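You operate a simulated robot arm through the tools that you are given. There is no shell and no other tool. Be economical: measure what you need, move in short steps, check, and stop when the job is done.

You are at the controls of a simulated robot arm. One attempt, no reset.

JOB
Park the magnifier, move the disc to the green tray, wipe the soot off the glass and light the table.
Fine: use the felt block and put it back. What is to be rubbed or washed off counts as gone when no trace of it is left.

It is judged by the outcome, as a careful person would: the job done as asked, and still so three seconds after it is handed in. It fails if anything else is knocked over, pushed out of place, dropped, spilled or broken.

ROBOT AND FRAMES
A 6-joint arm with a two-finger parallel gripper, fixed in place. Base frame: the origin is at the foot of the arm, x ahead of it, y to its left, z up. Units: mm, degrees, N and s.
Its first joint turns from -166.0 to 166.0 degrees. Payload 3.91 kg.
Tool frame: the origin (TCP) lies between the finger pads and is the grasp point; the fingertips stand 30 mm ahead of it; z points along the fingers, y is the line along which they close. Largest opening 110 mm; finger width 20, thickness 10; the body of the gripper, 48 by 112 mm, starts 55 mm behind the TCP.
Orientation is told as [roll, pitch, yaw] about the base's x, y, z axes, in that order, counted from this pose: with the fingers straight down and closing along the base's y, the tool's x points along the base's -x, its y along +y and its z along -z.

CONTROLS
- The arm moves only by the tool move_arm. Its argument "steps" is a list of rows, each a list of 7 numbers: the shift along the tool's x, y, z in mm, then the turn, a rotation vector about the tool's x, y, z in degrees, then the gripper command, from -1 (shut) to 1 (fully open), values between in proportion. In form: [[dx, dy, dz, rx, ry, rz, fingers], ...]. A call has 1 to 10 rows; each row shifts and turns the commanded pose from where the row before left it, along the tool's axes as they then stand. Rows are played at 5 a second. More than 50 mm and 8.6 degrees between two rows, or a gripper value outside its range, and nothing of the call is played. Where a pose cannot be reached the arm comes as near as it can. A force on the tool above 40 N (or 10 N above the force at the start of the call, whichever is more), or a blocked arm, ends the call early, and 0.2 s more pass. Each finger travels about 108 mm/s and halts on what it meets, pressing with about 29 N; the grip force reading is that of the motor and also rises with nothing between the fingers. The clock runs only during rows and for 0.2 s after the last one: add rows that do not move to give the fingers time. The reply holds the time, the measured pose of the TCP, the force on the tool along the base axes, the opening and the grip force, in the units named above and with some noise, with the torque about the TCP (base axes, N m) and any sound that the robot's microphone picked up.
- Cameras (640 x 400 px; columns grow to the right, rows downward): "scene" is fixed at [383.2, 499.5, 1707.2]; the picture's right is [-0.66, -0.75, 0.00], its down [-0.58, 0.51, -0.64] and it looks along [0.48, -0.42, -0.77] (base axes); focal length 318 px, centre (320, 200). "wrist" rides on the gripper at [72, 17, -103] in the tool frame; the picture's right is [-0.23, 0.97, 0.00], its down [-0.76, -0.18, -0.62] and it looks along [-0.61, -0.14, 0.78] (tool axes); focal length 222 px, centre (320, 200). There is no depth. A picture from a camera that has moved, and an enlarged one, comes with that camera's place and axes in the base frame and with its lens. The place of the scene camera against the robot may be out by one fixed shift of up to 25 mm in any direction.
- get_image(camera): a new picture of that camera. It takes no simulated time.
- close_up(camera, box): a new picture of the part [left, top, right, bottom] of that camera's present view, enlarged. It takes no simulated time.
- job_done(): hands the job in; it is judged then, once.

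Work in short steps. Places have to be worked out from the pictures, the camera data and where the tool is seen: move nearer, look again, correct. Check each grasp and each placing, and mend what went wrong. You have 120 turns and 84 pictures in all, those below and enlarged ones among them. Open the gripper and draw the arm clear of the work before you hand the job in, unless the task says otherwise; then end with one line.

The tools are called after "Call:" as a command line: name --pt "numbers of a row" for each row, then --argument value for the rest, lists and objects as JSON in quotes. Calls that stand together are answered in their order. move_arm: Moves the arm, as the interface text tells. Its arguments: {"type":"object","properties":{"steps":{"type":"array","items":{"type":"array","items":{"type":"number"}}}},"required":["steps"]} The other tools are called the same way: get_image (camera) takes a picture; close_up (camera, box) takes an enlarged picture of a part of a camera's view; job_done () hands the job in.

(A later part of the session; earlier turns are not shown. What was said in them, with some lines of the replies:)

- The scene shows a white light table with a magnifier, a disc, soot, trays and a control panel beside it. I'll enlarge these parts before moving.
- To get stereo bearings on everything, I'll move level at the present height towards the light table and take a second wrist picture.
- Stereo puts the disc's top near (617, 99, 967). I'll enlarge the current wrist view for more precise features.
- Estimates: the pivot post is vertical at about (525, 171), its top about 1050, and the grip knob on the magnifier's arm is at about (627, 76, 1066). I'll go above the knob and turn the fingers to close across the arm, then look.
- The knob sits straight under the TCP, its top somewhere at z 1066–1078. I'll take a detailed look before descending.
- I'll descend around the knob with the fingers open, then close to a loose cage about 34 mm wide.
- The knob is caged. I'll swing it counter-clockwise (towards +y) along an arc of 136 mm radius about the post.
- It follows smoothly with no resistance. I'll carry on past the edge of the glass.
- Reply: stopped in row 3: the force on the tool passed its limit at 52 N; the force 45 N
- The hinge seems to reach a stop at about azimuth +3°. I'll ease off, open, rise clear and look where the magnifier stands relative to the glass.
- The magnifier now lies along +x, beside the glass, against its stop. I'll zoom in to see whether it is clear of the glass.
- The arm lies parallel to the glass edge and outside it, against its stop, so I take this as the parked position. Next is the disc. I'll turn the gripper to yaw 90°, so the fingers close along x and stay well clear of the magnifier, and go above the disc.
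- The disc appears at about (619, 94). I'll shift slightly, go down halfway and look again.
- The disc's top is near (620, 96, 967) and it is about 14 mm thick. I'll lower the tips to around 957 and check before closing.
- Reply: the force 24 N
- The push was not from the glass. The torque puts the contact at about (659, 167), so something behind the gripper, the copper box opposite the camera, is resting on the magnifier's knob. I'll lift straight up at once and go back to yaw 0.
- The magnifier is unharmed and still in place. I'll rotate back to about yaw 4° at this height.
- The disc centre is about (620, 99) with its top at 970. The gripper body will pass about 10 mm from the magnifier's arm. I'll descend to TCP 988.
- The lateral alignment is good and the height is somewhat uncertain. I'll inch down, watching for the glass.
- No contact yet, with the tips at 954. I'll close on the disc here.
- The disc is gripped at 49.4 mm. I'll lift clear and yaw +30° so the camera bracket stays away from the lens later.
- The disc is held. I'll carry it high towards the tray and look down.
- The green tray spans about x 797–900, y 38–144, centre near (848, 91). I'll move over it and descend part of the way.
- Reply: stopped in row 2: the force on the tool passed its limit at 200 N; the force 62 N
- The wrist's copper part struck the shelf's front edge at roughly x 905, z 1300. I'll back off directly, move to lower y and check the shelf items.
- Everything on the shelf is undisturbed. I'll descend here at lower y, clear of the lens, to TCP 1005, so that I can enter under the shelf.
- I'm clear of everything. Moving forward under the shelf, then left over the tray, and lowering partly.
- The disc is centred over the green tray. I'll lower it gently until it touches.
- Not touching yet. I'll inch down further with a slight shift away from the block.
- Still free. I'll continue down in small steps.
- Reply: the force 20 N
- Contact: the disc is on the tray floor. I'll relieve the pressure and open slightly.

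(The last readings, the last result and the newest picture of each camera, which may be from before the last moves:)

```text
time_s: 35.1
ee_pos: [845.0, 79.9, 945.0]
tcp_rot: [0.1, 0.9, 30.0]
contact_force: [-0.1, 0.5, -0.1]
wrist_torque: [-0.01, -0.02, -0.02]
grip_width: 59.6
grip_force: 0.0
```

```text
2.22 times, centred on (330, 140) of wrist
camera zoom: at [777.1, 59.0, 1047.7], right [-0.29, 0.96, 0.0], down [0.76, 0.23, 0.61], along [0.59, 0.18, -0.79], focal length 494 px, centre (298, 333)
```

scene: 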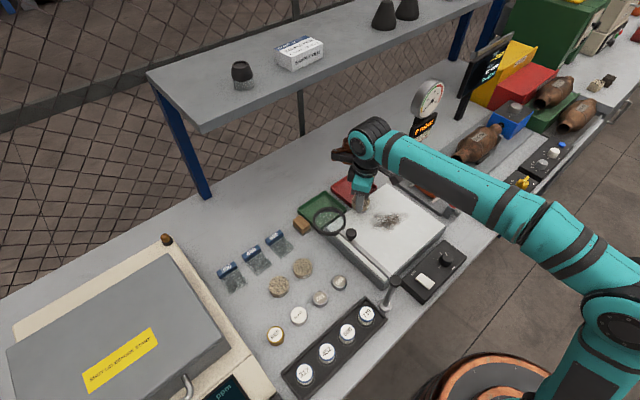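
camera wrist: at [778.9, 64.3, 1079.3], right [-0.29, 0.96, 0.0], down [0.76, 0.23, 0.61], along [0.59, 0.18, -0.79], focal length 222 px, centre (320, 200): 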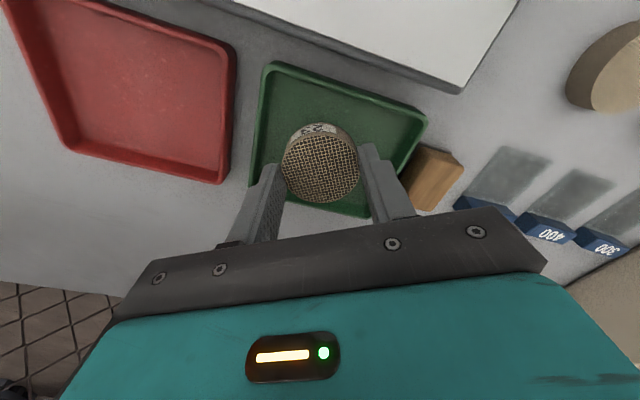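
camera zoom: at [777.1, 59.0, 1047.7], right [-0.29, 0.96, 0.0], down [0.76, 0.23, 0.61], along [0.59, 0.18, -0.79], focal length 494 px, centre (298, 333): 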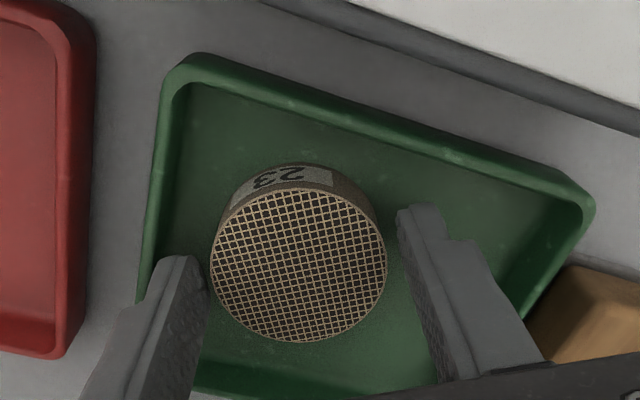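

Released; the disc sits in the tray. I'll rise to TCP 990, staying under the shelf, and rotate to yaw 90° so the camera stays away from the lens, then look at the felt block.

Call:
move_arm --pt "0 0 -15 0 0 0 0.08" --pt "0 0 -30 0 0 0 0.3" --pt "0 0 0 0 0 -8.5 1" --pt "0 0 0 0 0 -8.5 1" --pt "0 0 0 0 0 -8.5 1" --pt "0 0 0 0 0 -8.5 1" --pt "0 0 0 0 0 -8.5 1" --pt "0 0 0 0 0 -8.5 1" --pt "0 0 0 0 0 -8.5 1" --pt "0 0 0 0 0 0 1"

Call:
get_image --camera "wrist"

Call:
close_up --camera "scene" --box '[270, 140, 390, 250]'

```text
time_s: 37.4
ee_pos: [845.4, 79.8, 991.1]
tcp_rot: [0.7, 0.3, 89.7]
contact_force: [-0.1, 0.2, 0.2]
wrist_torque: [0.01, 0.01, -0.02]
grip_width: 109.9
grip_force: 0.0
```

```text
40 pictures are left
camera wrist: at [830.2, 8.5, 1092.6], right [-0.97, 0.23, 0.01], down [0.19, 0.76, 0.62], along [0.14, 0.6, -0.79], focal length 222 px, centre (320, 200)
```

wrist: 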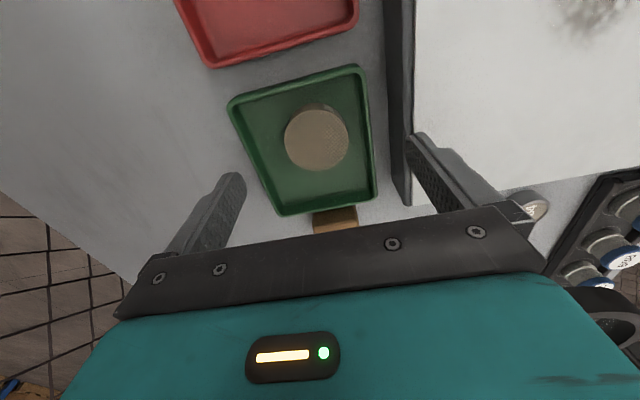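

```text
3.64 times, centred on (330, 195) of scene
camera zoom: at [383.2, 499.5, 1707.2], right [-0.66, -0.75, 0.0], down [-0.58, 0.51, -0.64], along [0.48, -0.42, -0.77], focal length 1155 px, centre (284, 218)
```

zoom: 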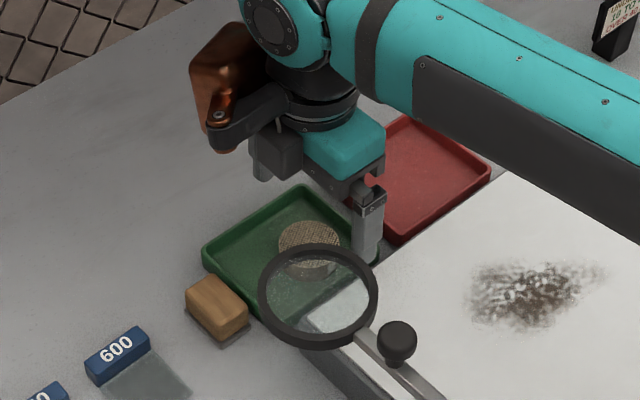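

The disc is in the tray. The felt block is aligned with the axes, about 42 mm along x. I'll move towards it with the fingers partly closed and look.

Call:
move_arm --pt "-25 0 0 0 0 0 0.35" --pt "-25 0 0 0 0 0 0.35" --pt "-20 0 0 0 0 0 0.35" --pt "0 0 0 0 0 0 0.35"

Call:
get_image --camera "wrist"

```text
time_s: 38.4
ee_pos: [846.3, 151.7, 989.3]
tcp_rot: [0.7, 0.3, 89.5]
contact_force: [0.3, 0.1, -0.3]
wrist_torque: [0.02, -0.02, 0.01]
grip_width: 74.6
grip_force: 0.0
```

```text
38 pictures are left
camera wrist: at [831.3, 79.8, 1092.0], right [-0.97, 0.24, 0.01], down [0.19, 0.76, 0.62], along [0.14, 0.6, -0.79], focal length 222 px, centre (320, 200)
```

wrist: 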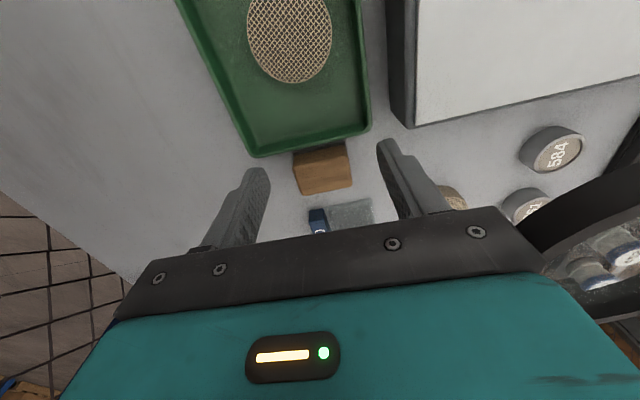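

Call:
close_up --camera "wrist" --box '[230, 110, 430, 250]'

```text
2.86 times, centred on (330, 180) of wrist
camera zoom: at [831.3, 79.8, 1092.0], right [-0.97, 0.24, 0.01], down [0.19, 0.76, 0.62], along [0.14, 0.6, -0.79], focal length 635 px, centre (291, 257)
```

zoom: 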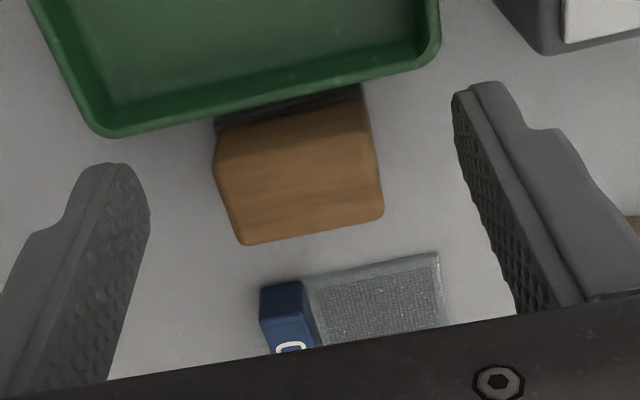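

The block centre is about (849, 172) and it is 41 mm wide along x. I'll align, descend to tips about 920 and grip.

Call:
move_arm --pt "-20.5 -3 0 0 0 0 0.35" --pt "0 0 20 0 0 0 0.35" --pt "0 0 18 0 0 0 0.35" --pt "0 0 0 0 0 0 0.35"

Call:
get_image --camera "wrist"

Call:
close_up --camera "scene" --box '[270, 140, 390, 250]'

```text
time_s: 39.4
ee_pos: [850.6, 172.7, 953.1]
tcp_rot: [0.7, 0.2, 89.5]
contact_force: [0.3, 0.9, -0.7]
wrist_torque: [-0.01, 0.0, -0.01]
grip_width: 74.4
grip_force: 0.1
```

```text
36 pictures are left
camera wrist: at [834.8, 100.3, 1055.6], right [-0.97, 0.24, 0.01], down [0.19, 0.76, 0.62], along [0.14, 0.6, -0.79], focal length 222 px, centre (320, 200)
```

wrist: 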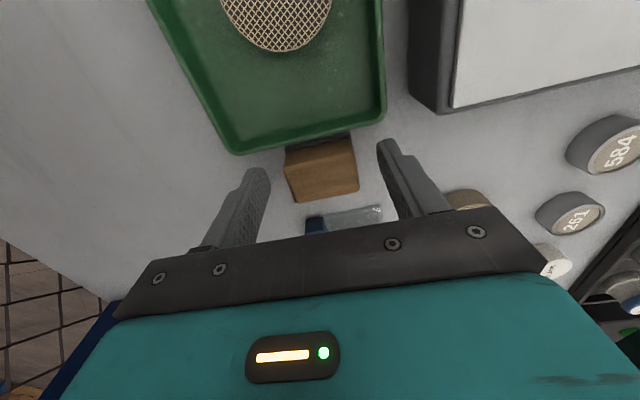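

```text
3.64 times, centred on (330, 195) of scene
camera zoom: at [383.2, 499.5, 1707.2], right [-0.66, -0.75, 0.0], down [-0.58, 0.51, -0.64], along [0.48, -0.42, -0.77], focal length 1155 px, centre (284, 218)
```

zoom: 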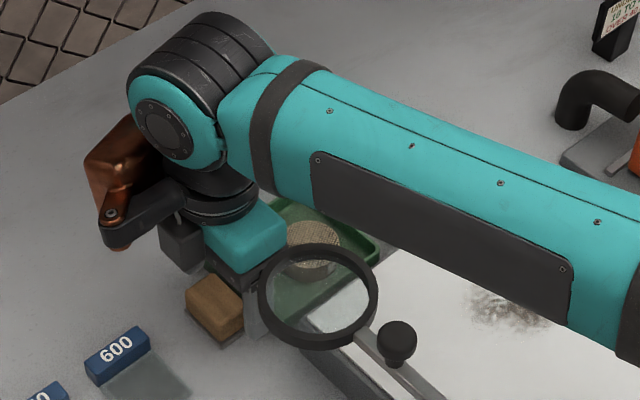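

The block is between the fingers at the right depth. I'll close on it.

Call:
move_arm --pt "0 0 2 0 0 0 0" --pt "0 0 0 0 0 0 -0.2" --pt "0 0 0 0 0 0 -0.45" --pt "0 0 0 0 0 0 -0.45"

Call:
close_up --camera "wrist" --box '[230, 110, 430, 250]'

```text
time_s: 40.4
ee_pos: [850.5, 172.9, 950.8]
tcp_rot: [0.7, 0.3, 89.5]
contact_force: [0.6, 0.7, 0.2]
wrist_torque: [0.01, 0.0, 0.02]
grip_width: 46.8
grip_force: 28.7
```

```text
2.86 times, centred on (330, 180) of wrist
camera zoom: at [834.9, 100.0, 1053.2], right [-0.97, 0.24, 0.01], down [0.19, 0.76, 0.62], along [0.14, 0.6, -0.79], focal length 635 px, centre (291, 257)
```

zoom: 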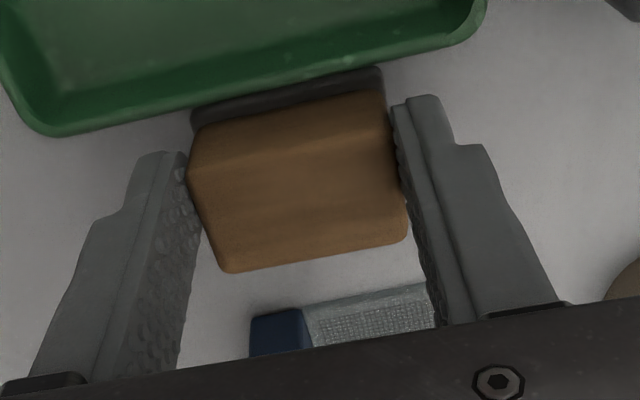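

Gripped at 46.8 mm. The put-back pose is TCP (850.5, 172.9, 950.8) at yaw 89.5°. I'll lift, go over the tray to lower y, then back over the glass.

Call:
move_arm --pt "0 0 -15 0 0 0 -0.45" --pt "0 0 -33 0 0 0 -0.45" --pt "40 0 0 0 0 0 -0.45" --pt "40 0 0 0 0 0 -0.45" --pt "40 0 0 0 0 0 -0.45" --pt "32 0 0 0 0 0 -0.45" --pt "0 40 -5 0 0 0 -0.45" --pt "0 40 -15 0 0 0 -0.45" --pt "0 40 -20 0 0 0 -0.45" --pt "0 0 0 0 0 0 -0.45"

Call:
get_image --camera "wrist"

Call:
get_image --camera "scene"

```text
time_s: 42.5
ee_pos: [726.0, 21.0, 1038.5]
tcp_rot: [0.6, 0.3, 89.4]
contact_force: [-0.8, 0.3, -0.5]
wrist_torque: [0.02, -0.03, -0.01]
grip_width: 46.7
grip_force: 29.0
```

```text
33 pictures are left
camera wrist: at [710.2, -51.3, 1141.5], right [-0.97, 0.24, 0.01], down [0.19, 0.76, 0.62], along [0.14, 0.6, -0.79], focal length 222 px, centre (320, 200)
```

wrist: 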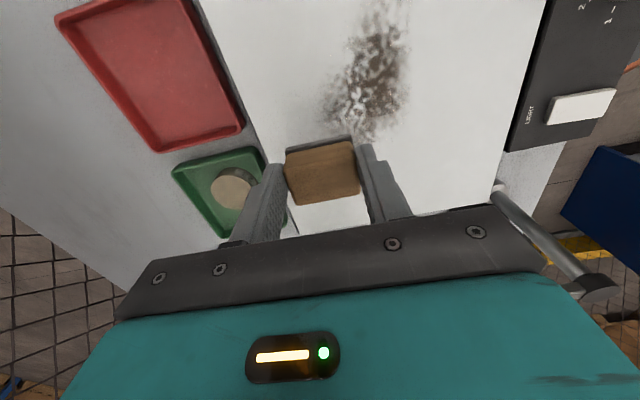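

```text
32 pictures are left
```

scene: 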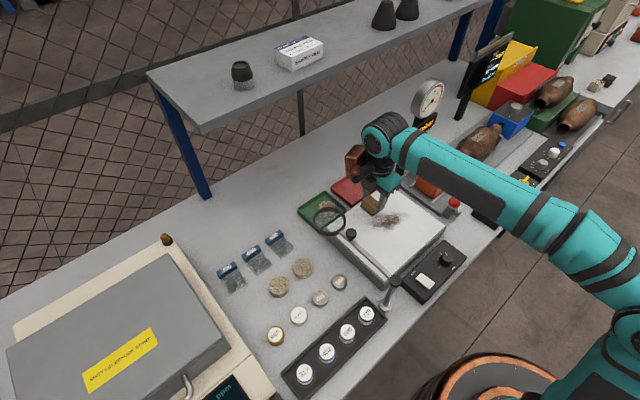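

The soot spans about x 650–720, y −75…+45. I'll position the felt over its +y end at (702, 33) and descend to just above the glass.

Call:
move_arm --pt "-12 24 0 0 0 0 -0.45" --pt "0 0 20 0 0 0 -0.45" --pt "0 0 18 0 0 0 -0.45" --pt "0 0 4 0 0 0 -0.45" --pt "0 0 2 0 0 0 -0.45" --pt "0 0 0 0 0 0 -0.45"

```text
time_s: 44.0
ee_pos: [702.6, 32.4, 997.5]
tcp_rot: [0.6, 0.3, 89.5]
contact_force: [-2.4, 3.4, 30.0]
wrist_torque: [0.13, -0.05, 0.02]
grip_width: 47.3
grip_force: 28.8
```

Felt contacts the glass at TCP about 997.5 with 30 N. I'll ease off to around 12 N and stroke towards −y.

Call:
move_arm --pt "0 0 -1.7 0 0 0 -0.45" --pt "20 0 0 0 0 0 -0.45" --pt "20 0 0 0 0 0 -0.45" --pt "20 0 0 0 0 0 -0.45" --pt "20 0 0 0 0 0 -0.45" --pt "20 0 0 0 0 0 -0.45" --pt "20 0 0 0 0 0 -0.45"

Call:
get_image --camera "scene"

```text
time_s: 45.5
ee_pos: [702.8, -87.6, 997.6]
tcp_rot: [0.7, 0.4, 89.5]
contact_force: [0.3, 2.3, 9.2]
wrist_torque: [0.04, -0.18, 0.02]
grip_width: 47.0
grip_force: 28.8
```

```text
31 pictures are left
```

scene: 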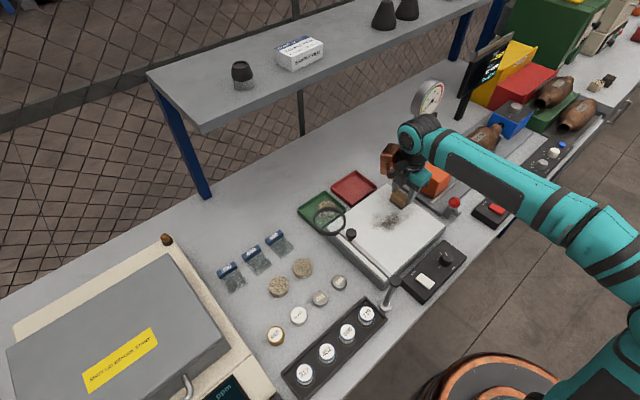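

Force is a steady 9 N. I'll shift 22 mm towards −x and stroke back.

Call:
move_arm --pt "0 22 0 0 0 0 -0.45" --pt "-20 0 0 0 0 0 -0.45" --pt "-20 0 0 0 0 0 -0.45" --pt "-20 0 0 0 0 0 -0.45" --pt "-20 0 0 0 0 0 -0.45" --pt "-20 0 0 0 0 0 -0.45" --pt "-20 0 0 0 0 0 -0.45"

Call:
move_arm --pt "0 22 0 0 0 0 -0.45" --pt "20 0 0 0 0 0 -0.45" --pt "20 0 0 0 0 0 -0.45" --pt "20 0 0 0 0 0 -0.45" --pt "20 0 0 0 0 0 -0.45" --pt "20 0 0 0 0 0 -0.45" --pt "20 0 0 0 0 0 -0.45"

Call:
get_image --camera "wrist"

Call:
close_up --camera "scene" --box '[320, 170, 460, 290]'

```text
time_s: 47.1
ee_pos: [682.5, 31.1, 997.6]
tcp_rot: [0.6, 0.3, 89.5]
contact_force: [-0.6, -1.7, 0.6]
wrist_torque: [-0.02, -0.02, 0.0]
grip_width: 46.9
grip_force: 28.7
```

```text
time_s: 48.8
ee_pos: [659.5, -85.3, 1000.0]
tcp_rot: [0.7, 0.3, 89.5]
contact_force: [-0.4, -0.2, -0.5]
wrist_torque: [-0.03, 0.01, -0.03]
grip_width: 46.7
grip_force: 28.9
```

```text
30 pictures are left
camera wrist: at [643.7, -157.8, 1102.8], right [-0.97, 0.24, 0.01], down [0.19, 0.76, 0.62], along [0.14, 0.6, -0.79], focal length 222 px, centre (320, 200)
```

wrist: 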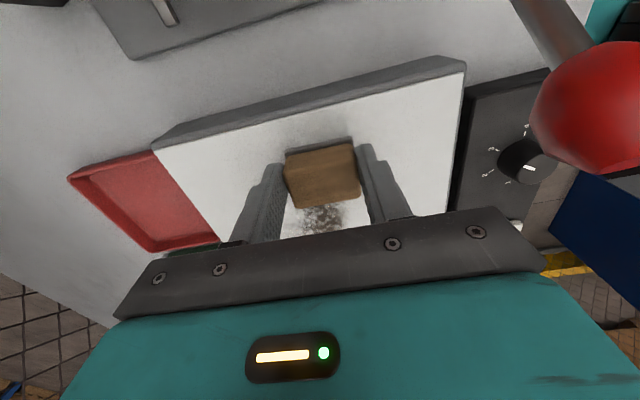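

```text
3.33 times, centred on (390, 230) of scene
camera zoom: at [383.2, 499.5, 1707.2], right [-0.66, -0.75, 0.0], down [-0.58, 0.51, -0.64], along [0.48, -0.42, -0.77], focal length 1059 px, centre (87, 100)
```

zoom: 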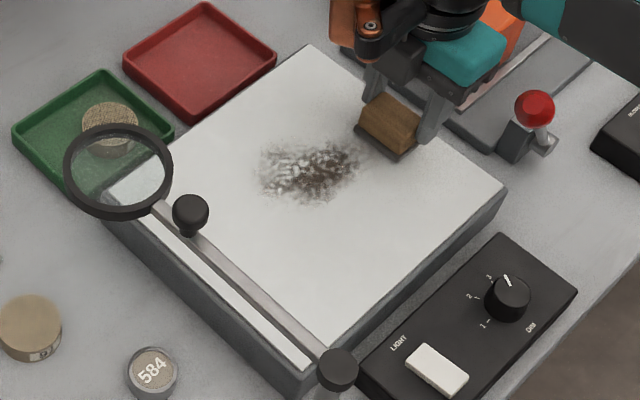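

Strokes 2 and 3 lost contact because the tool's slight tilt lifted the felt. I'll press down again and read the force.

Call:
move_arm --pt "0 0 2 0 0 0 -0.45" --pt "0 0 1.5 0 0 0 -0.45" --pt "0 0 0 0 0 0 -0.45"

```text
time_s: 49.5
ee_pos: [659.1, -86.9, 997.5]
tcp_rot: [0.5, 0.3, 89.5]
contact_force: [8.3, 1.0, 29.2]
wrist_torque: [0.03, -0.49, -0.06]
grip_width: 46.8
grip_force: 28.3
```

29 N; I'll ease 1 mm and stroke to +y with tilt compensation, at x about 659.

Call:
move_arm --pt "0 0 -0.8 0 0 0 -0.45" --pt "-20 0 -0.2 0 0 0 -0.45" --pt "-20 0 -0.2 0 0 0 -0.45" --pt "-20 0 -0.2 0 0 0 -0.45" --pt "-20 0 -0.2 0 0 0 -0.45" --pt "-20 0 -0.2 0 0 0 -0.45" --pt "-20 0 -0.2 0 0 0 -0.45"

```text
time_s: 51.1
ee_pos: [660.1, 32.1, 998.4]
tcp_rot: [0.7, 0.3, 89.4]
contact_force: [0.2, -3.4, 18.0]
wrist_torque: [-0.24, -0.09, -0.02]
grip_width: 47.1
grip_force: 29.1
```

A steady 18 N. Now I'll step to x about 680 and stroke to −y.

Call:
move_arm --pt "0 -20 0 0 0 0 -0.45" --pt "20 0 0.2 0 0 0 -0.45" --pt "20 0 0.2 0 0 0 -0.45" --pt "20 0 0.2 0 0 0 -0.45" --pt "20 0 0.2 0 0 0 -0.45" --pt "20 0 0.2 0 0 0 -0.45" --pt "20 0 0.2 0 0 0 -0.45"

Call:
close_up --camera "scene" --box '[320, 170, 460, 290]'

```text
time_s: 52.8
ee_pos: [677.2, -87.7, 995.5]
tcp_rot: [0.7, 0.4, 89.5]
contact_force: [-0.1, 6.6, 21.8]
wrist_torque: [0.13, -0.15, -0.02]
grip_width: 46.9
grip_force: 29.2
```

```text
3.33 times, centred on (390, 230) of scene
camera zoom: at [383.2, 499.5, 1707.2], right [-0.66, -0.75, 0.0], down [-0.58, 0.51, -0.64], along [0.48, -0.42, -0.77], focal length 1059 px, centre (87, 100)
```

zoom: 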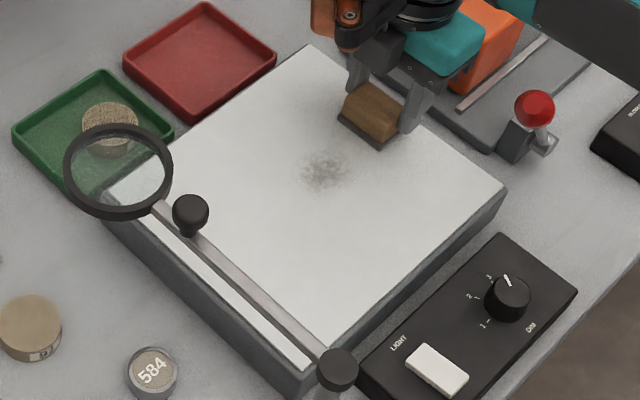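

Nearly gone; a faint remnant lies around (666, −18). I'll do more strokes over x about 660 and 670.

Call:
move_arm --pt "0 14 0 0 0 0 -0.45" --pt "-20 0 -0.2 0 0 0 -0.45" --pt "-20 0 -0.2 0 0 0 -0.45" --pt "-20 0 -0.2 0 0 0 -0.45" --pt "-20 0 -0.2 0 0 0 -0.45" --pt "-20 0 -0.2 0 0 0 -0.45" --pt "-20 0 -0.2 0 0 0 -0.45"

Call:
move_arm --pt "0 -8 0 0 0 0 -0.45" --pt "20 0 0.2 0 0 0 -0.45" --pt "20 0 0.2 0 0 0 -0.45" --pt "20 0 0.2 0 0 0 -0.45" --pt "20 0 0.2 0 0 0 -0.45" --pt "20 0 0.2 0 0 0 -0.45" --pt "20 0 0.2 0 0 0 -0.45"

Call:
close_up --camera "scene" --box '[350, 180, 430, 250]'

```text
time_s: 54.4
ee_pos: [665.9, 32.3, 997.6]
tcp_rot: [0.7, 0.4, 89.4]
contact_force: [-0.2, -0.4, -0.4]
wrist_torque: [-0.04, -0.01, -0.02]
grip_width: 46.8
grip_force: 29.2
```

```text
time_s: 56.0
ee_pos: [672.6, -87.9, 997.5]
tcp_rot: [0.7, 0.3, 89.5]
contact_force: [-0.3, -0.4, -0.8]
wrist_torque: [0.03, 0.01, 0.03]
grip_width: 47.2
grip_force: 29.1
```

```text
5.71 times, centred on (390, 215) of scene
camera zoom: at [383.2, 499.5, 1707.2], right [-0.66, -0.75, 0.0], down [-0.58, 0.51, -0.64], along [0.48, -0.42, -0.77], focal length 1816 px, centre (-80, 114)
```

zoom: 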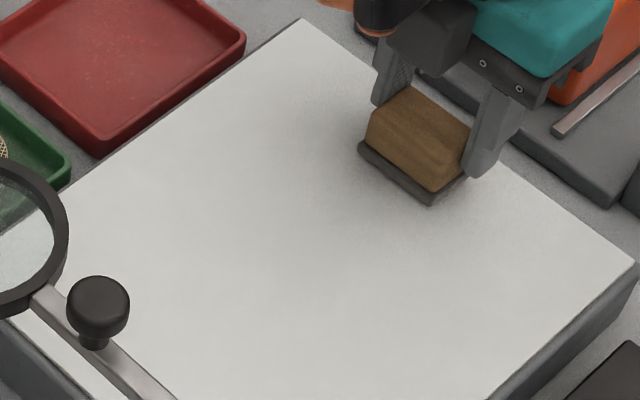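

The soot looks gone. I'll lift and inspect the glass closely from the wrist camera as well.

Call:
move_arm --pt "0 0 -35 0 0 0 -0.45" --pt "-35 0 -35 0 0 0 -0.45" --pt "-45 -10 0 0 0 0 -0.45" --pt "-45 -10 0 0 0 0 -0.45" --pt "0 0 0 0 0 0 -0.45"

Call:
get_image --camera "wrist"

Call:
close_up --camera "scene" --box '[350, 180, 450, 260]'

```text
time_s: 57.1
ee_pos: [695.3, 37.2, 1065.6]
tcp_rot: [0.7, 0.4, 89.5]
contact_force: [0.7, 0.3, -0.5]
wrist_torque: [0.02, 0.0, 0.02]
grip_width: 47.1
grip_force: 29.2
```

```text
26 pictures are left
camera wrist: at [680.2, -34.2, 1168.5], right [-0.97, 0.24, 0.01], down [0.19, 0.76, 0.62], along [0.14, 0.6, -0.79], focal length 222 px, centre (320, 200)
```

wrist: 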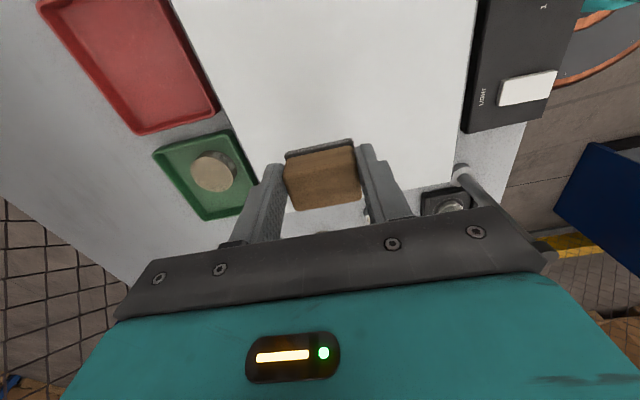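

```text
5.00 times, centred on (400, 220) of scene
camera zoom: at [383.2, 499.5, 1707.2], right [-0.66, -0.75, 0.0], down [-0.58, 0.51, -0.64], along [0.48, -0.42, -0.77], focal length 1589 px, centre (-80, 100)
```

zoom: 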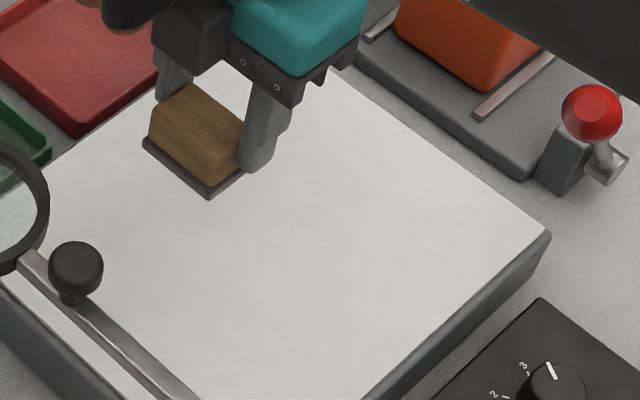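

Call:
close_up --camera "wrist" --box '[190, 0, 480, 150]'

```text
2.21 times, centred on (335, 75) of wrist
camera zoom: at [680.2, -34.2, 1168.5], right [-0.97, 0.24, 0.01], down [0.19, 0.76, 0.62], along [0.14, 0.6, -0.79], focal length 490 px, centre (287, 476)
```

zoom: 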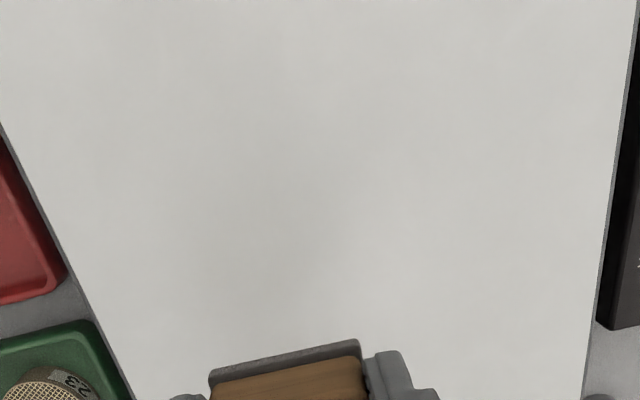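

It looks clean, with only soft shadow left. For certainty I'll make one more pass with firm contact, first inching down at x about 690.

Call:
move_arm --pt "0 0 30 0 0 0 -0.45" --pt "0 5 30 0 0 0 -0.45" --pt "0 0 5 0 0 0 -0.45" --pt "0 0 2.5 0 0 0 -0.45" --pt "0 0 1.5 0 0 0 -0.45" --pt "0 0 0 0 0 0 -0.45"

```text
time_s: 58.5
ee_pos: [687.1, 36.7, 995.5]
tcp_rot: [0.6, 0.4, 89.5]
contact_force: [-0.5, -0.2, -0.2]
wrist_torque: [0.02, -0.02, 0.03]
grip_width: 47.0
grip_force: 29.3
```

Call:
move_arm --pt "0 0 1.5 0 0 0 -0.45" --pt "0 0 1.5 0 0 0 -0.45" --pt "0 0 0 0 0 0 -0.45"

```text
time_s: 59.4
ee_pos: [688.1, 36.4, 995.7]
tcp_rot: [0.5, 0.4, 89.6]
contact_force: [2.2, -2.7, 29.9]
wrist_torque: [-0.07, -0.2, 0.0]
grip_width: 46.9
grip_force: 29.6
```

Contact with 30 N; easing a bit and doing a stroke down and one back.

Call:
move_arm --pt "0 0 -0.8 0 0 0 -0.45" --pt "20 0 0.2 0 0 0 -0.45" --pt "20 0 0.2 0 0 0 -0.45" --pt "20 0 0.2 0 0 0 -0.45" --pt "20 0 0.2 0 0 0 -0.45" --pt "20 0 0.2 0 0 0 -0.45" --pt "20 0 0.2 0 0 0 -0.45" --pt "0 0 0 0 0 0 -0.45"

Call:
move_arm --pt "0 25 0.4 0 0 0 -0.45" --pt "-20 0 -0.2 0 0 0 -0.45" --pt "-20 0 -0.2 0 0 0 -0.45" --pt "-20 0 -0.2 0 0 0 -0.45" --pt "-20 0 -0.2 0 0 0 -0.45" --pt "-20 0 -0.2 0 0 0 -0.45" --pt "-20 0 -0.2 0 0 0 -0.45" --pt "0 0 0 0 0 0 -0.45"

```text
time_s: 61.1
ee_pos: [687.2, -83.1, 993.5]
tcp_rot: [0.7, 0.4, 89.5]
contact_force: [0.0, 5.9, 29.0]
wrist_torque: [0.14, -0.18, 0.06]
grip_width: 46.6
grip_force: 28.9
```

```text
time_s: 63.0
ee_pos: [663.8, 37.9, 992.4]
tcp_rot: [0.7, 0.4, 89.5]
contact_force: [0.0, 0.3, 0.6]
wrist_torque: [-0.04, -0.03, -0.02]
grip_width: 46.9
grip_force: 29.1
```

The block slid up a few mm in the grip, which I'll allow for. Now I'll take it back by the same route: lift, +x under the shelf, then +y.

Call:
move_arm --pt "0 0 -40 0 0 0 -0.45" --pt "8 -30 0 0 0 0 -0.45" --pt "8 -39 8 0 0 0 -0.45" --pt "0 -39 14 0 0 0 -0.45" --pt "0 -39 10 0 0 0 -0.45" --pt "0 -39 5 0 0 0 -0.45" --pt "0 0 0 0 0 0 -0.45"

```text
time_s: 64.5
ee_pos: [853.6, 26.5, 996.4]
tcp_rot: [0.8, 0.3, 89.6]
contact_force: [-0.4, -0.1, 0.2]
wrist_torque: [0.01, 0.01, -0.03]
grip_width: 46.9
grip_force: 28.8
```

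Call:
move_arm --pt "-37 1 0 0 0 0 -0.45" --pt "-37 1 0 0 0 0 -0.45" --pt "-37 1 0 0 0 0 -0.45" --pt "-35.5 0 0 0 0 0 -0.45" --pt "0 0 0 0 0 0 -0.45"

Call:
get_image --camera "wrist"

```text
time_s: 65.8
ee_pos: [850.6, 170.5, 996.6]
tcp_rot: [0.6, 0.2, 89.5]
contact_force: [0.2, 0.1, -0.4]
wrist_torque: [0.0, 0.01, 0.02]
grip_width: 47.1
grip_force: 28.9
```

```text
23 pictures are left
camera wrist: at [834.1, 97.8, 1098.9], right [-0.97, 0.24, 0.01], down [0.19, 0.76, 0.62], along [0.14, 0.6, -0.79], focal length 222 px, centre (320, 200)
```

wrist: 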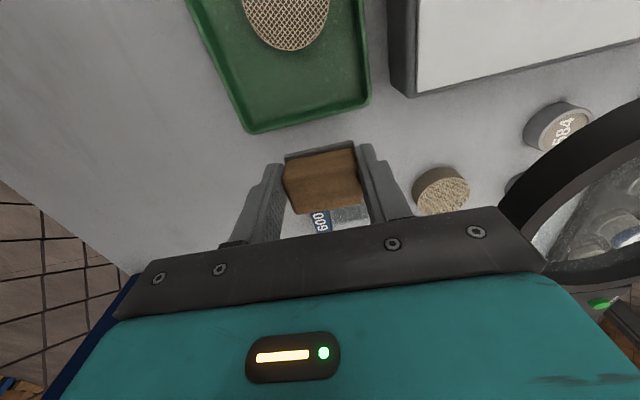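

Over the original spot. Lowering to just above the bench.

Call:
move_arm --pt "-2 0 20 0 0 0 -0.45" --pt "0 0 18 0 0 0 -0.45" --pt "0 0 5 0 0 0 -0.45" --pt "0 0 2 0 0 0 -0.45" --pt "0 0 0 0 0 0 -0.45"

Call:
move_arm --pt "0 0 2 0 0 0 -0.45" --pt "0 0 1.5 0 0 0 -0.45" --pt "0 0 0 0 0 0 -0.45"

```text
time_s: 67.0
ee_pos: [847.6, 170.0, 948.9]
tcp_rot: [0.7, 0.3, 89.5]
contact_force: [1.1, 0.5, -1.2]
wrist_torque: [0.03, 0.01, 0.04]
grip_width: 47.0
grip_force: 29.4
```

```text
time_s: 67.8
ee_pos: [847.0, 168.2, 946.2]
tcp_rot: [0.7, 0.3, 89.5]
contact_force: [0.9, -0.2, -0.6]
wrist_torque: [0.0, 0.03, 0.03]
grip_width: 46.9
grip_force: 28.5
```

It has drifted a few mm; I'll correct by +4 in y and +3 in x and keep inching down.

Call:
move_arm --pt "-4 -3 0 0 0 0 -0.45" --pt "0 0 1.5 0 0 0 -0.45" --pt "0 0 1 0 0 0 -0.45" --pt "0 0 0 0 0 0 -0.45"

```text
time_s: 68.8
ee_pos: [851.6, 171.7, 942.9]
tcp_rot: [0.8, 0.3, 89.4]
contact_force: [-0.8, -0.3, 0.4]
wrist_torque: [-0.02, -0.05, -0.01]
grip_width: 47.0
grip_force: 28.6
```

Call:
move_arm --pt "0 0 1 0 0 0 -0.45" --pt "0 0 1 0 0 0 -0.45" --pt "0 0 0 0 0 0 -0.45"

Call:
close_up --camera "wrist" --box '[230, 90, 430, 230]'

```text
time_s: 69.5
ee_pos: [851.1, 172.5, 941.7]
tcp_rot: [0.6, 0.3, 89.5]
contact_force: [1.5, 0.1, 13.6]
wrist_torque: [-0.01, -0.43, 0.01]
grip_width: 46.9
grip_force: 28.6
```

```text
2.86 times, centred on (330, 160) of wrist
camera zoom: at [835.7, 100.3, 1044.7], right [-0.97, 0.24, 0.01], down [0.19, 0.76, 0.62], along [0.14, 0.6, -0.79], focal length 635 px, centre (291, 314)
```

zoom: 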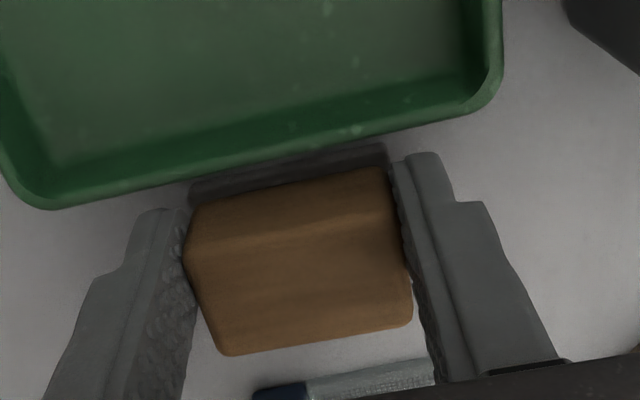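

The block is on the bench. I'll ease, open and rise.

Call:
move_arm --pt "0 0 -1 0 0 0 -0.45" --pt "0 0 0 0 0 0 -0.05" --pt "0 0 0 0 0 0 0.25" --pt "0 0 0 0 0 0 0.25" --pt "0 0 -20 0 0 0 0.25" --pt "0 0 -33 0 0 0 0.25" --pt "0 0 0 0 0 0 0.25"

Call:
get_image --camera "wrist"

```text
time_s: 71.2
ee_pos: [851.0, 174.5, 995.7]
tcp_rot: [0.6, 0.3, 89.5]
contact_force: [0.5, 0.0, 0.5]
wrist_torque: [-0.02, 0.02, -0.01]
grip_width: 68.7
grip_force: 0.0
```

```text
21 pictures are left
camera wrist: at [835.8, 102.4, 1097.9], right [-0.97, 0.24, 0.01], down [0.19, 0.76, 0.62], along [0.14, 0.6, -0.79], focal length 222 px, centre (320, 200)
```

wrist: 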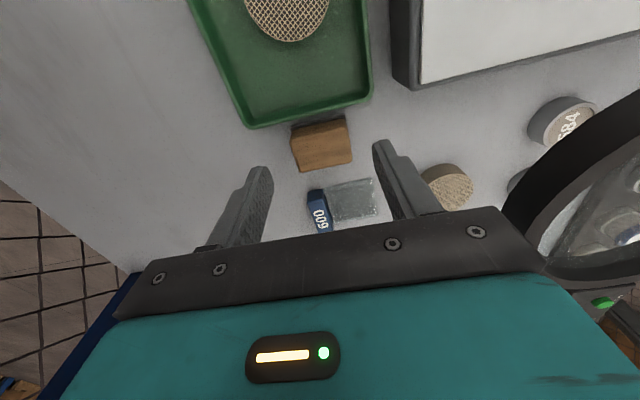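

The block is back in place. I'll retreat by the same path (−y, then −x while rising), and close the fingers for pressing the switch.

Call:
move_arm --pt "40 0 0 0 0 0 0.25" --pt "40 0 0 0 0 0 0.25" --pt "40 0 0 0 0 0 0.25" --pt "35 0 0 0 0 0 0" --pt "0 40 -5 0 0 0 -0.5" --pt "0 45 -10 0 0 0 -1" --pt "0 45 -20 0 0 0 -1" --pt "0 35 -35 0 0 0 -1" --pt "0 35 -35 0 0 0 -1" --pt "0 35 -35 0 0 0 -1"

Call:
move_arm --pt "0 0 0 0 0 8.6 -1" --pt "0 0 0 0 0 8.6 -1" --pt "0 0 0 0 0 8.6 -1" --pt "0 0 0 0 0 8.6 -1" --pt "0 0 0 0 0 8.6 -1" --pt "0 0 0 0 0 8.6 -1" --pt "0 0 0 0 0 8.6 -1" --pt "0 0 0 0 0 8.6 -1" --pt "0 0 0 0 0 8.6 -1" --pt "0 0 0 0 0 8.6 -1"

Call:
move_arm --pt "0 0 0 0 0 3.5 -1" --pt "35 10 0 0 0 0 -1" --pt "35 10 0 0 0 0 -1" --pt "30 10 0 0 0 0 -1" --pt "0 0 0 0 0 0 -1"

Call:
get_image --camera "wrist"

```text
time_s: 73.3
ee_pos: [618.4, 21.2, 1139.7]
tcp_rot: [0.8, 0.3, 89.5]
contact_force: [1.1, -0.9, -0.4]
wrist_torque: [-0.03, 0.08, 0.01]
grip_width: 0.0
grip_force: 28.5
```

```text
time_s: 75.5
ee_pos: [616.7, 20.6, 1138.2]
tcp_rot: [-0.4, 0.7, 3.1]
contact_force: [-0.5, -1.1, 0.7]
wrist_torque: [-0.01, 0.0, -0.03]
grip_width: 0.0
grip_force: 28.9
```

```text
time_s: 76.8
ee_pos: [517.3, 52.9, 1136.1]
tcp_rot: [-0.4, 0.7, 0.0]
contact_force: [-0.5, 0.3, -0.3]
wrist_torque: [0.0, 0.0, 0.01]
grip_width: 0.0
grip_force: 29.6
```

```text
20 pictures are left
camera wrist: at [447.3, 69.3, 1239.2], right [0.23, 0.97, -0.01], down [0.77, -0.17, 0.61], along [0.6, -0.15, -0.79], focal length 222 px, centre (320, 200)
```

wrist: 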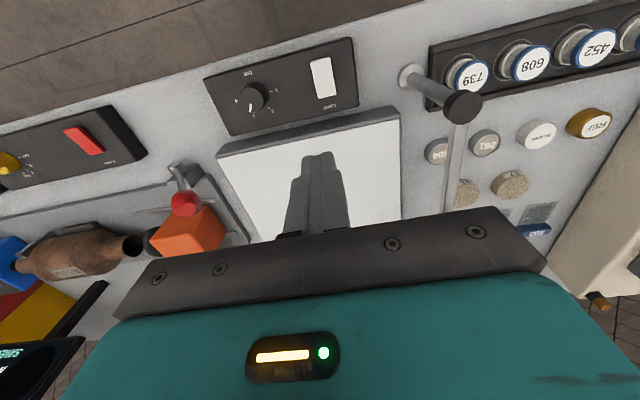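

The rocker is at about (493, 57). I'll go above it and lower to TCP about 1046 for a close look.

Call:
move_arm --pt "20 4 10 0 0 0 -1" --pt "0 0 30 0 0 0 -1" --pt "0 0 30 0 0 0 -1" --pt "0 0 20 0 0 0 -1" --pt "0 0 0 0 0 0 -1"

Call:
get_image --camera "wrist"

Call:
close_up --camera "scene" --box '[390, 230, 480, 310]'

```text
time_s: 78.0
ee_pos: [498.0, 53.3, 1049.8]
tcp_rot: [-0.3, 0.6, 0.0]
contact_force: [-0.3, -1.1, 1.0]
wrist_torque: [0.03, 0.0, -0.01]
grip_width: 0.1
grip_force: 29.6
```

```text
19 pictures are left
camera wrist: at [428.1, 70.4, 1153.0], right [0.23, 0.97, -0.01], down [0.77, -0.17, 0.62], along [0.6, -0.15, -0.79], focal length 222 px, centre (320, 200)
```

wrist: 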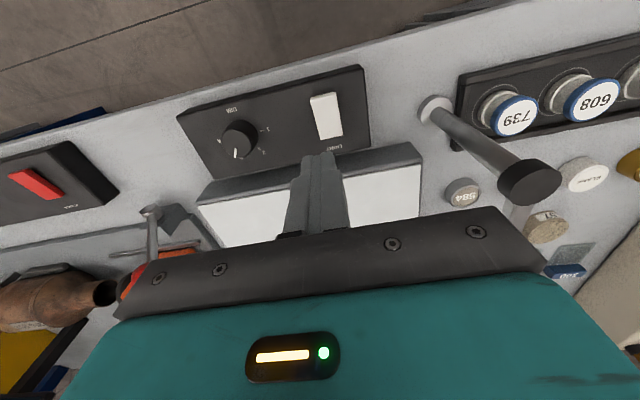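

```text
5.00 times, centred on (435, 270) of scene
camera zoom: at [383.2, 499.5, 1707.2], right [-0.66, -0.75, 0.0], down [-0.58, 0.51, -0.64], along [0.48, -0.42, -0.77], focal length 1589 px, centre (-255, -150)
```

zoom: 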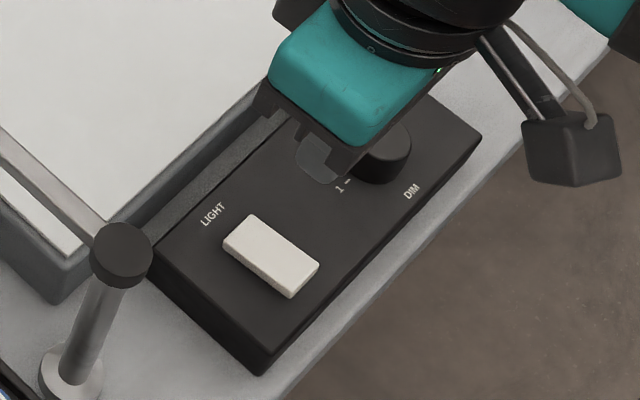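

Call:
close_up --camera "wrist" --box '[280, 70, 400, 170]'

Call:
close_up --camera "scene" --box '[410, 265, 445, 295]'

```text
4.00 times, centred on (340, 120) of wrist
camera zoom: at [428.1, 70.4, 1153.0], right [0.23, 0.97, -0.01], down [0.77, -0.17, 0.62], along [0.6, -0.15, -0.79], focal length 888 px, centre (240, 520)
```

zoom: 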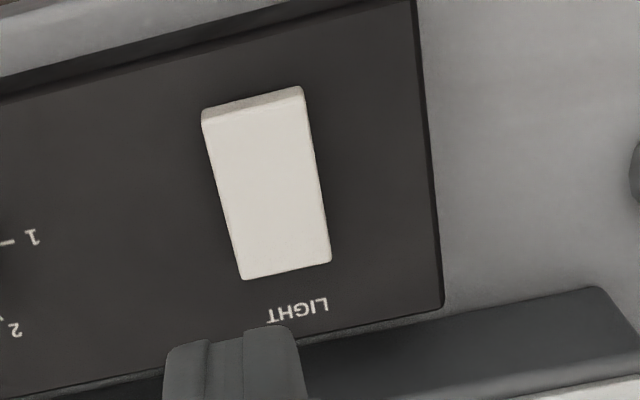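

```text
13.33 times, centred on (428, 280) of scene
camera zoom: at [383.2, 499.5, 1707.2], right [-0.66, -0.75, 0.0], down [-0.58, 0.51, -0.64], along [0.48, -0.42, -0.77], focal length 4236 px, centre (-1113, -867)
```

zoom: 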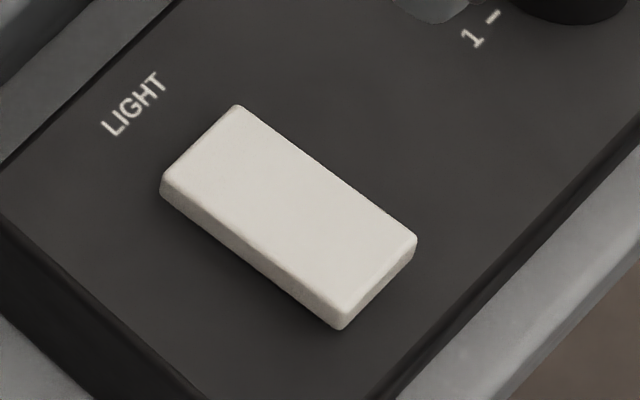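

The rocker spans x 476–515 at y about 59, top about 940, and its end farther from the label seems slightly raised. I'll bring the closed fingertips above that end.

Call:
move_arm --pt "13 6 25 0 0 0 -1" --pt "0 0 25 0 0 0 -1" --pt "0 0 18 0 0 0 -1" --pt "0 0 0 0 0 0 -1"

Call:
close_up --camera "wrist" --box '[240, 70, 400, 210]'

Call:
close_up --camera "scene" --box '[390, 240, 470, 310]'

```text
time_s: 79.0
ee_pos: [484.9, 58.0, 980.8]
tcp_rot: [-0.3, 0.8, 0.0]
contact_force: [0.1, -0.2, -0.3]
wrist_torque: [0.03, 0.01, -0.01]
grip_width: 0.0
grip_force: 29.4
```

```text
2.86 times, centred on (320, 140) of wrist
camera zoom: at [414.6, 75.6, 1084.7], right [0.23, 0.97, -0.01], down [0.77, -0.17, 0.62], along [0.6, -0.15, -0.79], focal length 635 px, centre (320, 371)
```

zoom: 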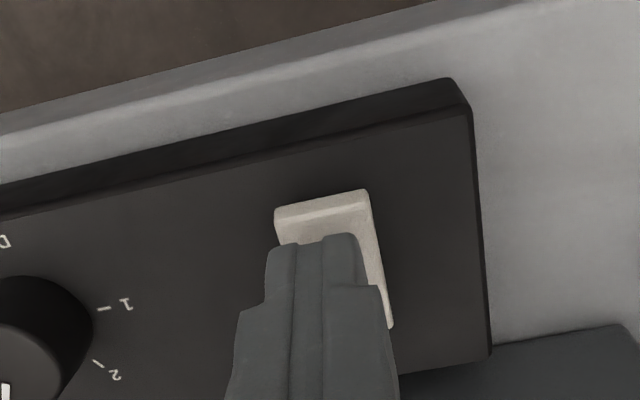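

```text
5.71 times, centred on (430, 275) of scene
camera zoom: at [383.2, 499.5, 1707.2], right [-0.66, -0.75, 0.0], down [-0.58, 0.51, -0.64], along [0.48, -0.42, -0.77], focal length 1816 px, centre (-309, -229)
```

zoom: 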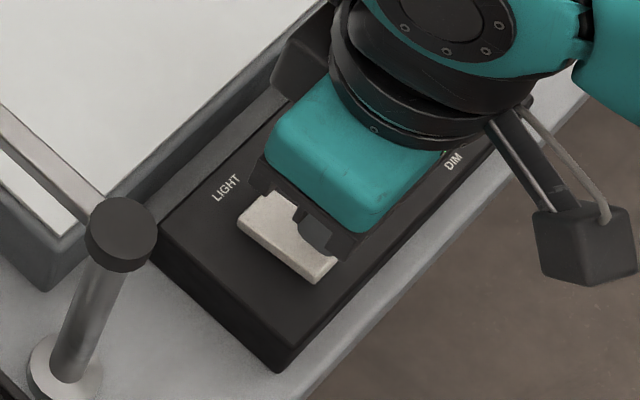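

The fingertips are over the rocker's outer half. Pressing down in small steps.

Call:
move_arm --pt "3 1 4 0 0 0 -1" --pt "0 0 3 0 0 0 -1" --pt "0 0 2 0 0 0 -1" --pt "0 0 2 0 0 0 -1" --pt "0 0 0 0 0 0 -1"

```text
time_s: 80.2
ee_pos: [480.9, 59.3, 971.4]
tcp_rot: [-0.2, 0.7, 0.1]
contact_force: [0.3, -0.2, 0.7]
wrist_torque: [0.0, -0.03, 0.0]
grip_width: 0.0
grip_force: 28.7
```

Call:
move_arm --pt "0 0 2 0 0 0 -1" --pt "0 0 2 0 0 0 -1" --pt "0 0 2 0 0 0 -1" --pt "0 0 0 0 0 0 -1"

```text
time_s: 80.9
ee_pos: [479.7, 61.5, 968.6]
tcp_rot: [-0.3, 0.4, -0.1]
contact_force: [-4.0, -1.4, 9.3]
wrist_torque: [-0.06, 0.05, 0.04]
grip_width: 0.0
grip_force: 29.4
heard: click
stopped in row 3: the force on the tool passed its limit at 47 N (the readings are from after the stop); the commanded pose is now the measured one
```

A click was heard. I'll rise and check the light.

Call:
move_arm --pt "0 0 -20 0 0 0 -1" --pt "0 0 -40 0 0 0 -1" --pt "40 0 -40 0 0 0 -1" --pt "40 0 -40 0 0 0 0" --pt "0 0 0 0 0 0 0.5"

Call:
get_image --camera "scene"

Call:
get_image --camera "wrist"

```text
refused: row 3 steps farther than a row can; nothing moved
```

```text
13 pictures are left
```

scene: 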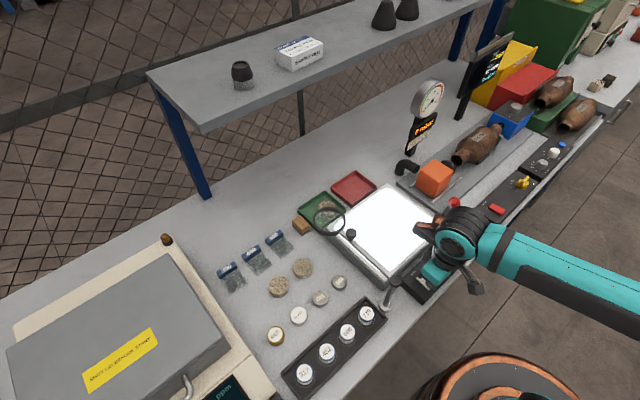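

```text
12 pictures are left
camera wrist: at [408.6, 78.0, 1071.5], right [0.23, 0.97, -0.01], down [0.76, -0.17, 0.62], along [0.6, -0.15, -0.78], focal length 222 px, centre (320, 200)
```

wrist: 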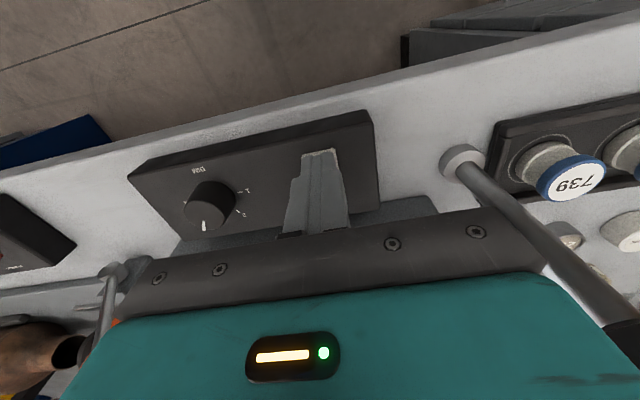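

The glass is lit. The row that stepped too far was refused, so I'll rise in smaller steps and inspect.

Call:
move_arm --pt "0 0 -20 0 0 0 -1" --pt "0 0 -40 0 0 0 -1" --pt "0 0 -45 0 0 0 -1" --pt "25 0 -40 0 0 0 0" --pt "25 0 -40 0 0 0 0.5" --pt "0 0 0 0 0 0 0.5"

Call:
get_image --camera "wrist"

Call:
close_up --camera "scene" --box '[290, 160, 460, 310]'

```text
time_s: 82.3
ee_pos: [431.4, 59.4, 1158.1]
tcp_rot: [-0.3, 0.4, 0.0]
contact_force: [-0.6, 0.5, 0.7]
wrist_torque: [-0.05, 0.04, 0.0]
grip_width: 82.5
grip_force: 0.1
```

```text
11 pictures are left
camera wrist: at [361.5, 77.0, 1260.9], right [0.23, 0.97, -0.01], down [0.77, -0.17, 0.62], along [0.6, -0.15, -0.79], focal length 222 px, centre (320, 200)
```

wrist: 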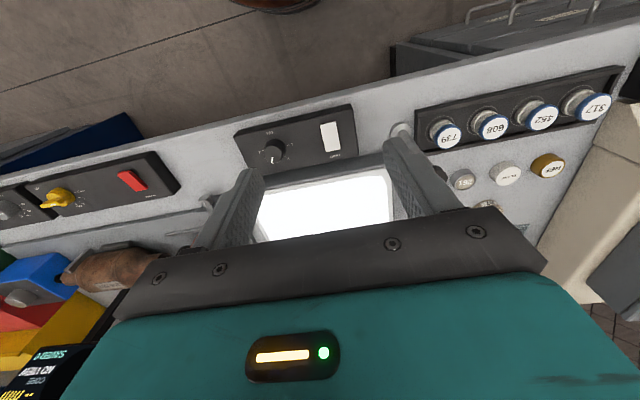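

```text
2.67 times, centred on (375, 235) of scene
camera zoom: at [383.2, 499.5, 1707.2], right [-0.66, -0.75, 0.0], down [-0.58, 0.51, -0.64], along [0.48, -0.42, -0.77], focal length 847 px, centre (173, 107)
```

zoom: 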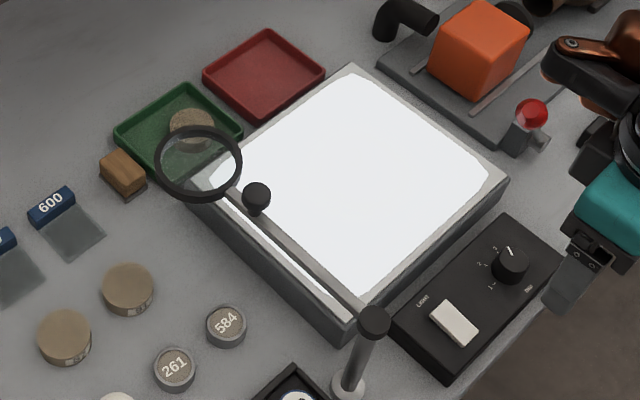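

The table is lit. I see possibly faint marks within the bright glass, so I'll zoom in.

Call:
close_up --camera "scene" --box '[360, 185, 430, 245]'

```text
6.67 times, centred on (395, 215) of scene
camera zoom: at [383.2, 499.5, 1707.2], right [-0.66, -0.75, 0.0], down [-0.58, 0.51, -0.64], along [0.48, -0.42, -0.77], focal length 2118 px, centre (-180, 100)
```

zoom: 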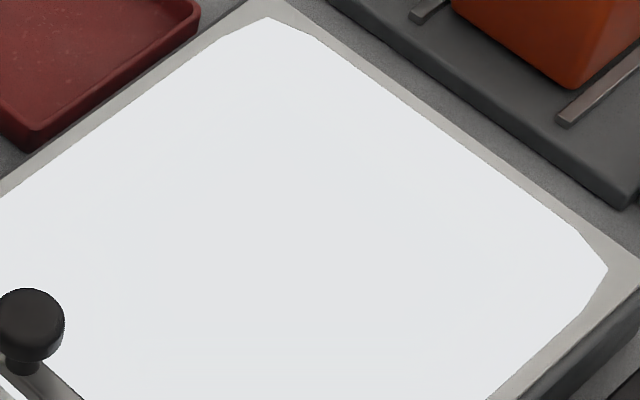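

The lit glass is spotless, the disc lies in the green tray, the felt block is back, the magnifier rests at its stop, and the arm is clear with the gripper open. Handing in.

Call:
job_done

```text
The job is handed in.
```

The magnifier is swung aside to its stop, the disc is in the green tray, the soot is wiped off, the felt block is back in its place and the table is lit; on the way, the wrist knocked the shelf edge once and pressed on the magnifier knob once, and nothing looked moved afterwards.
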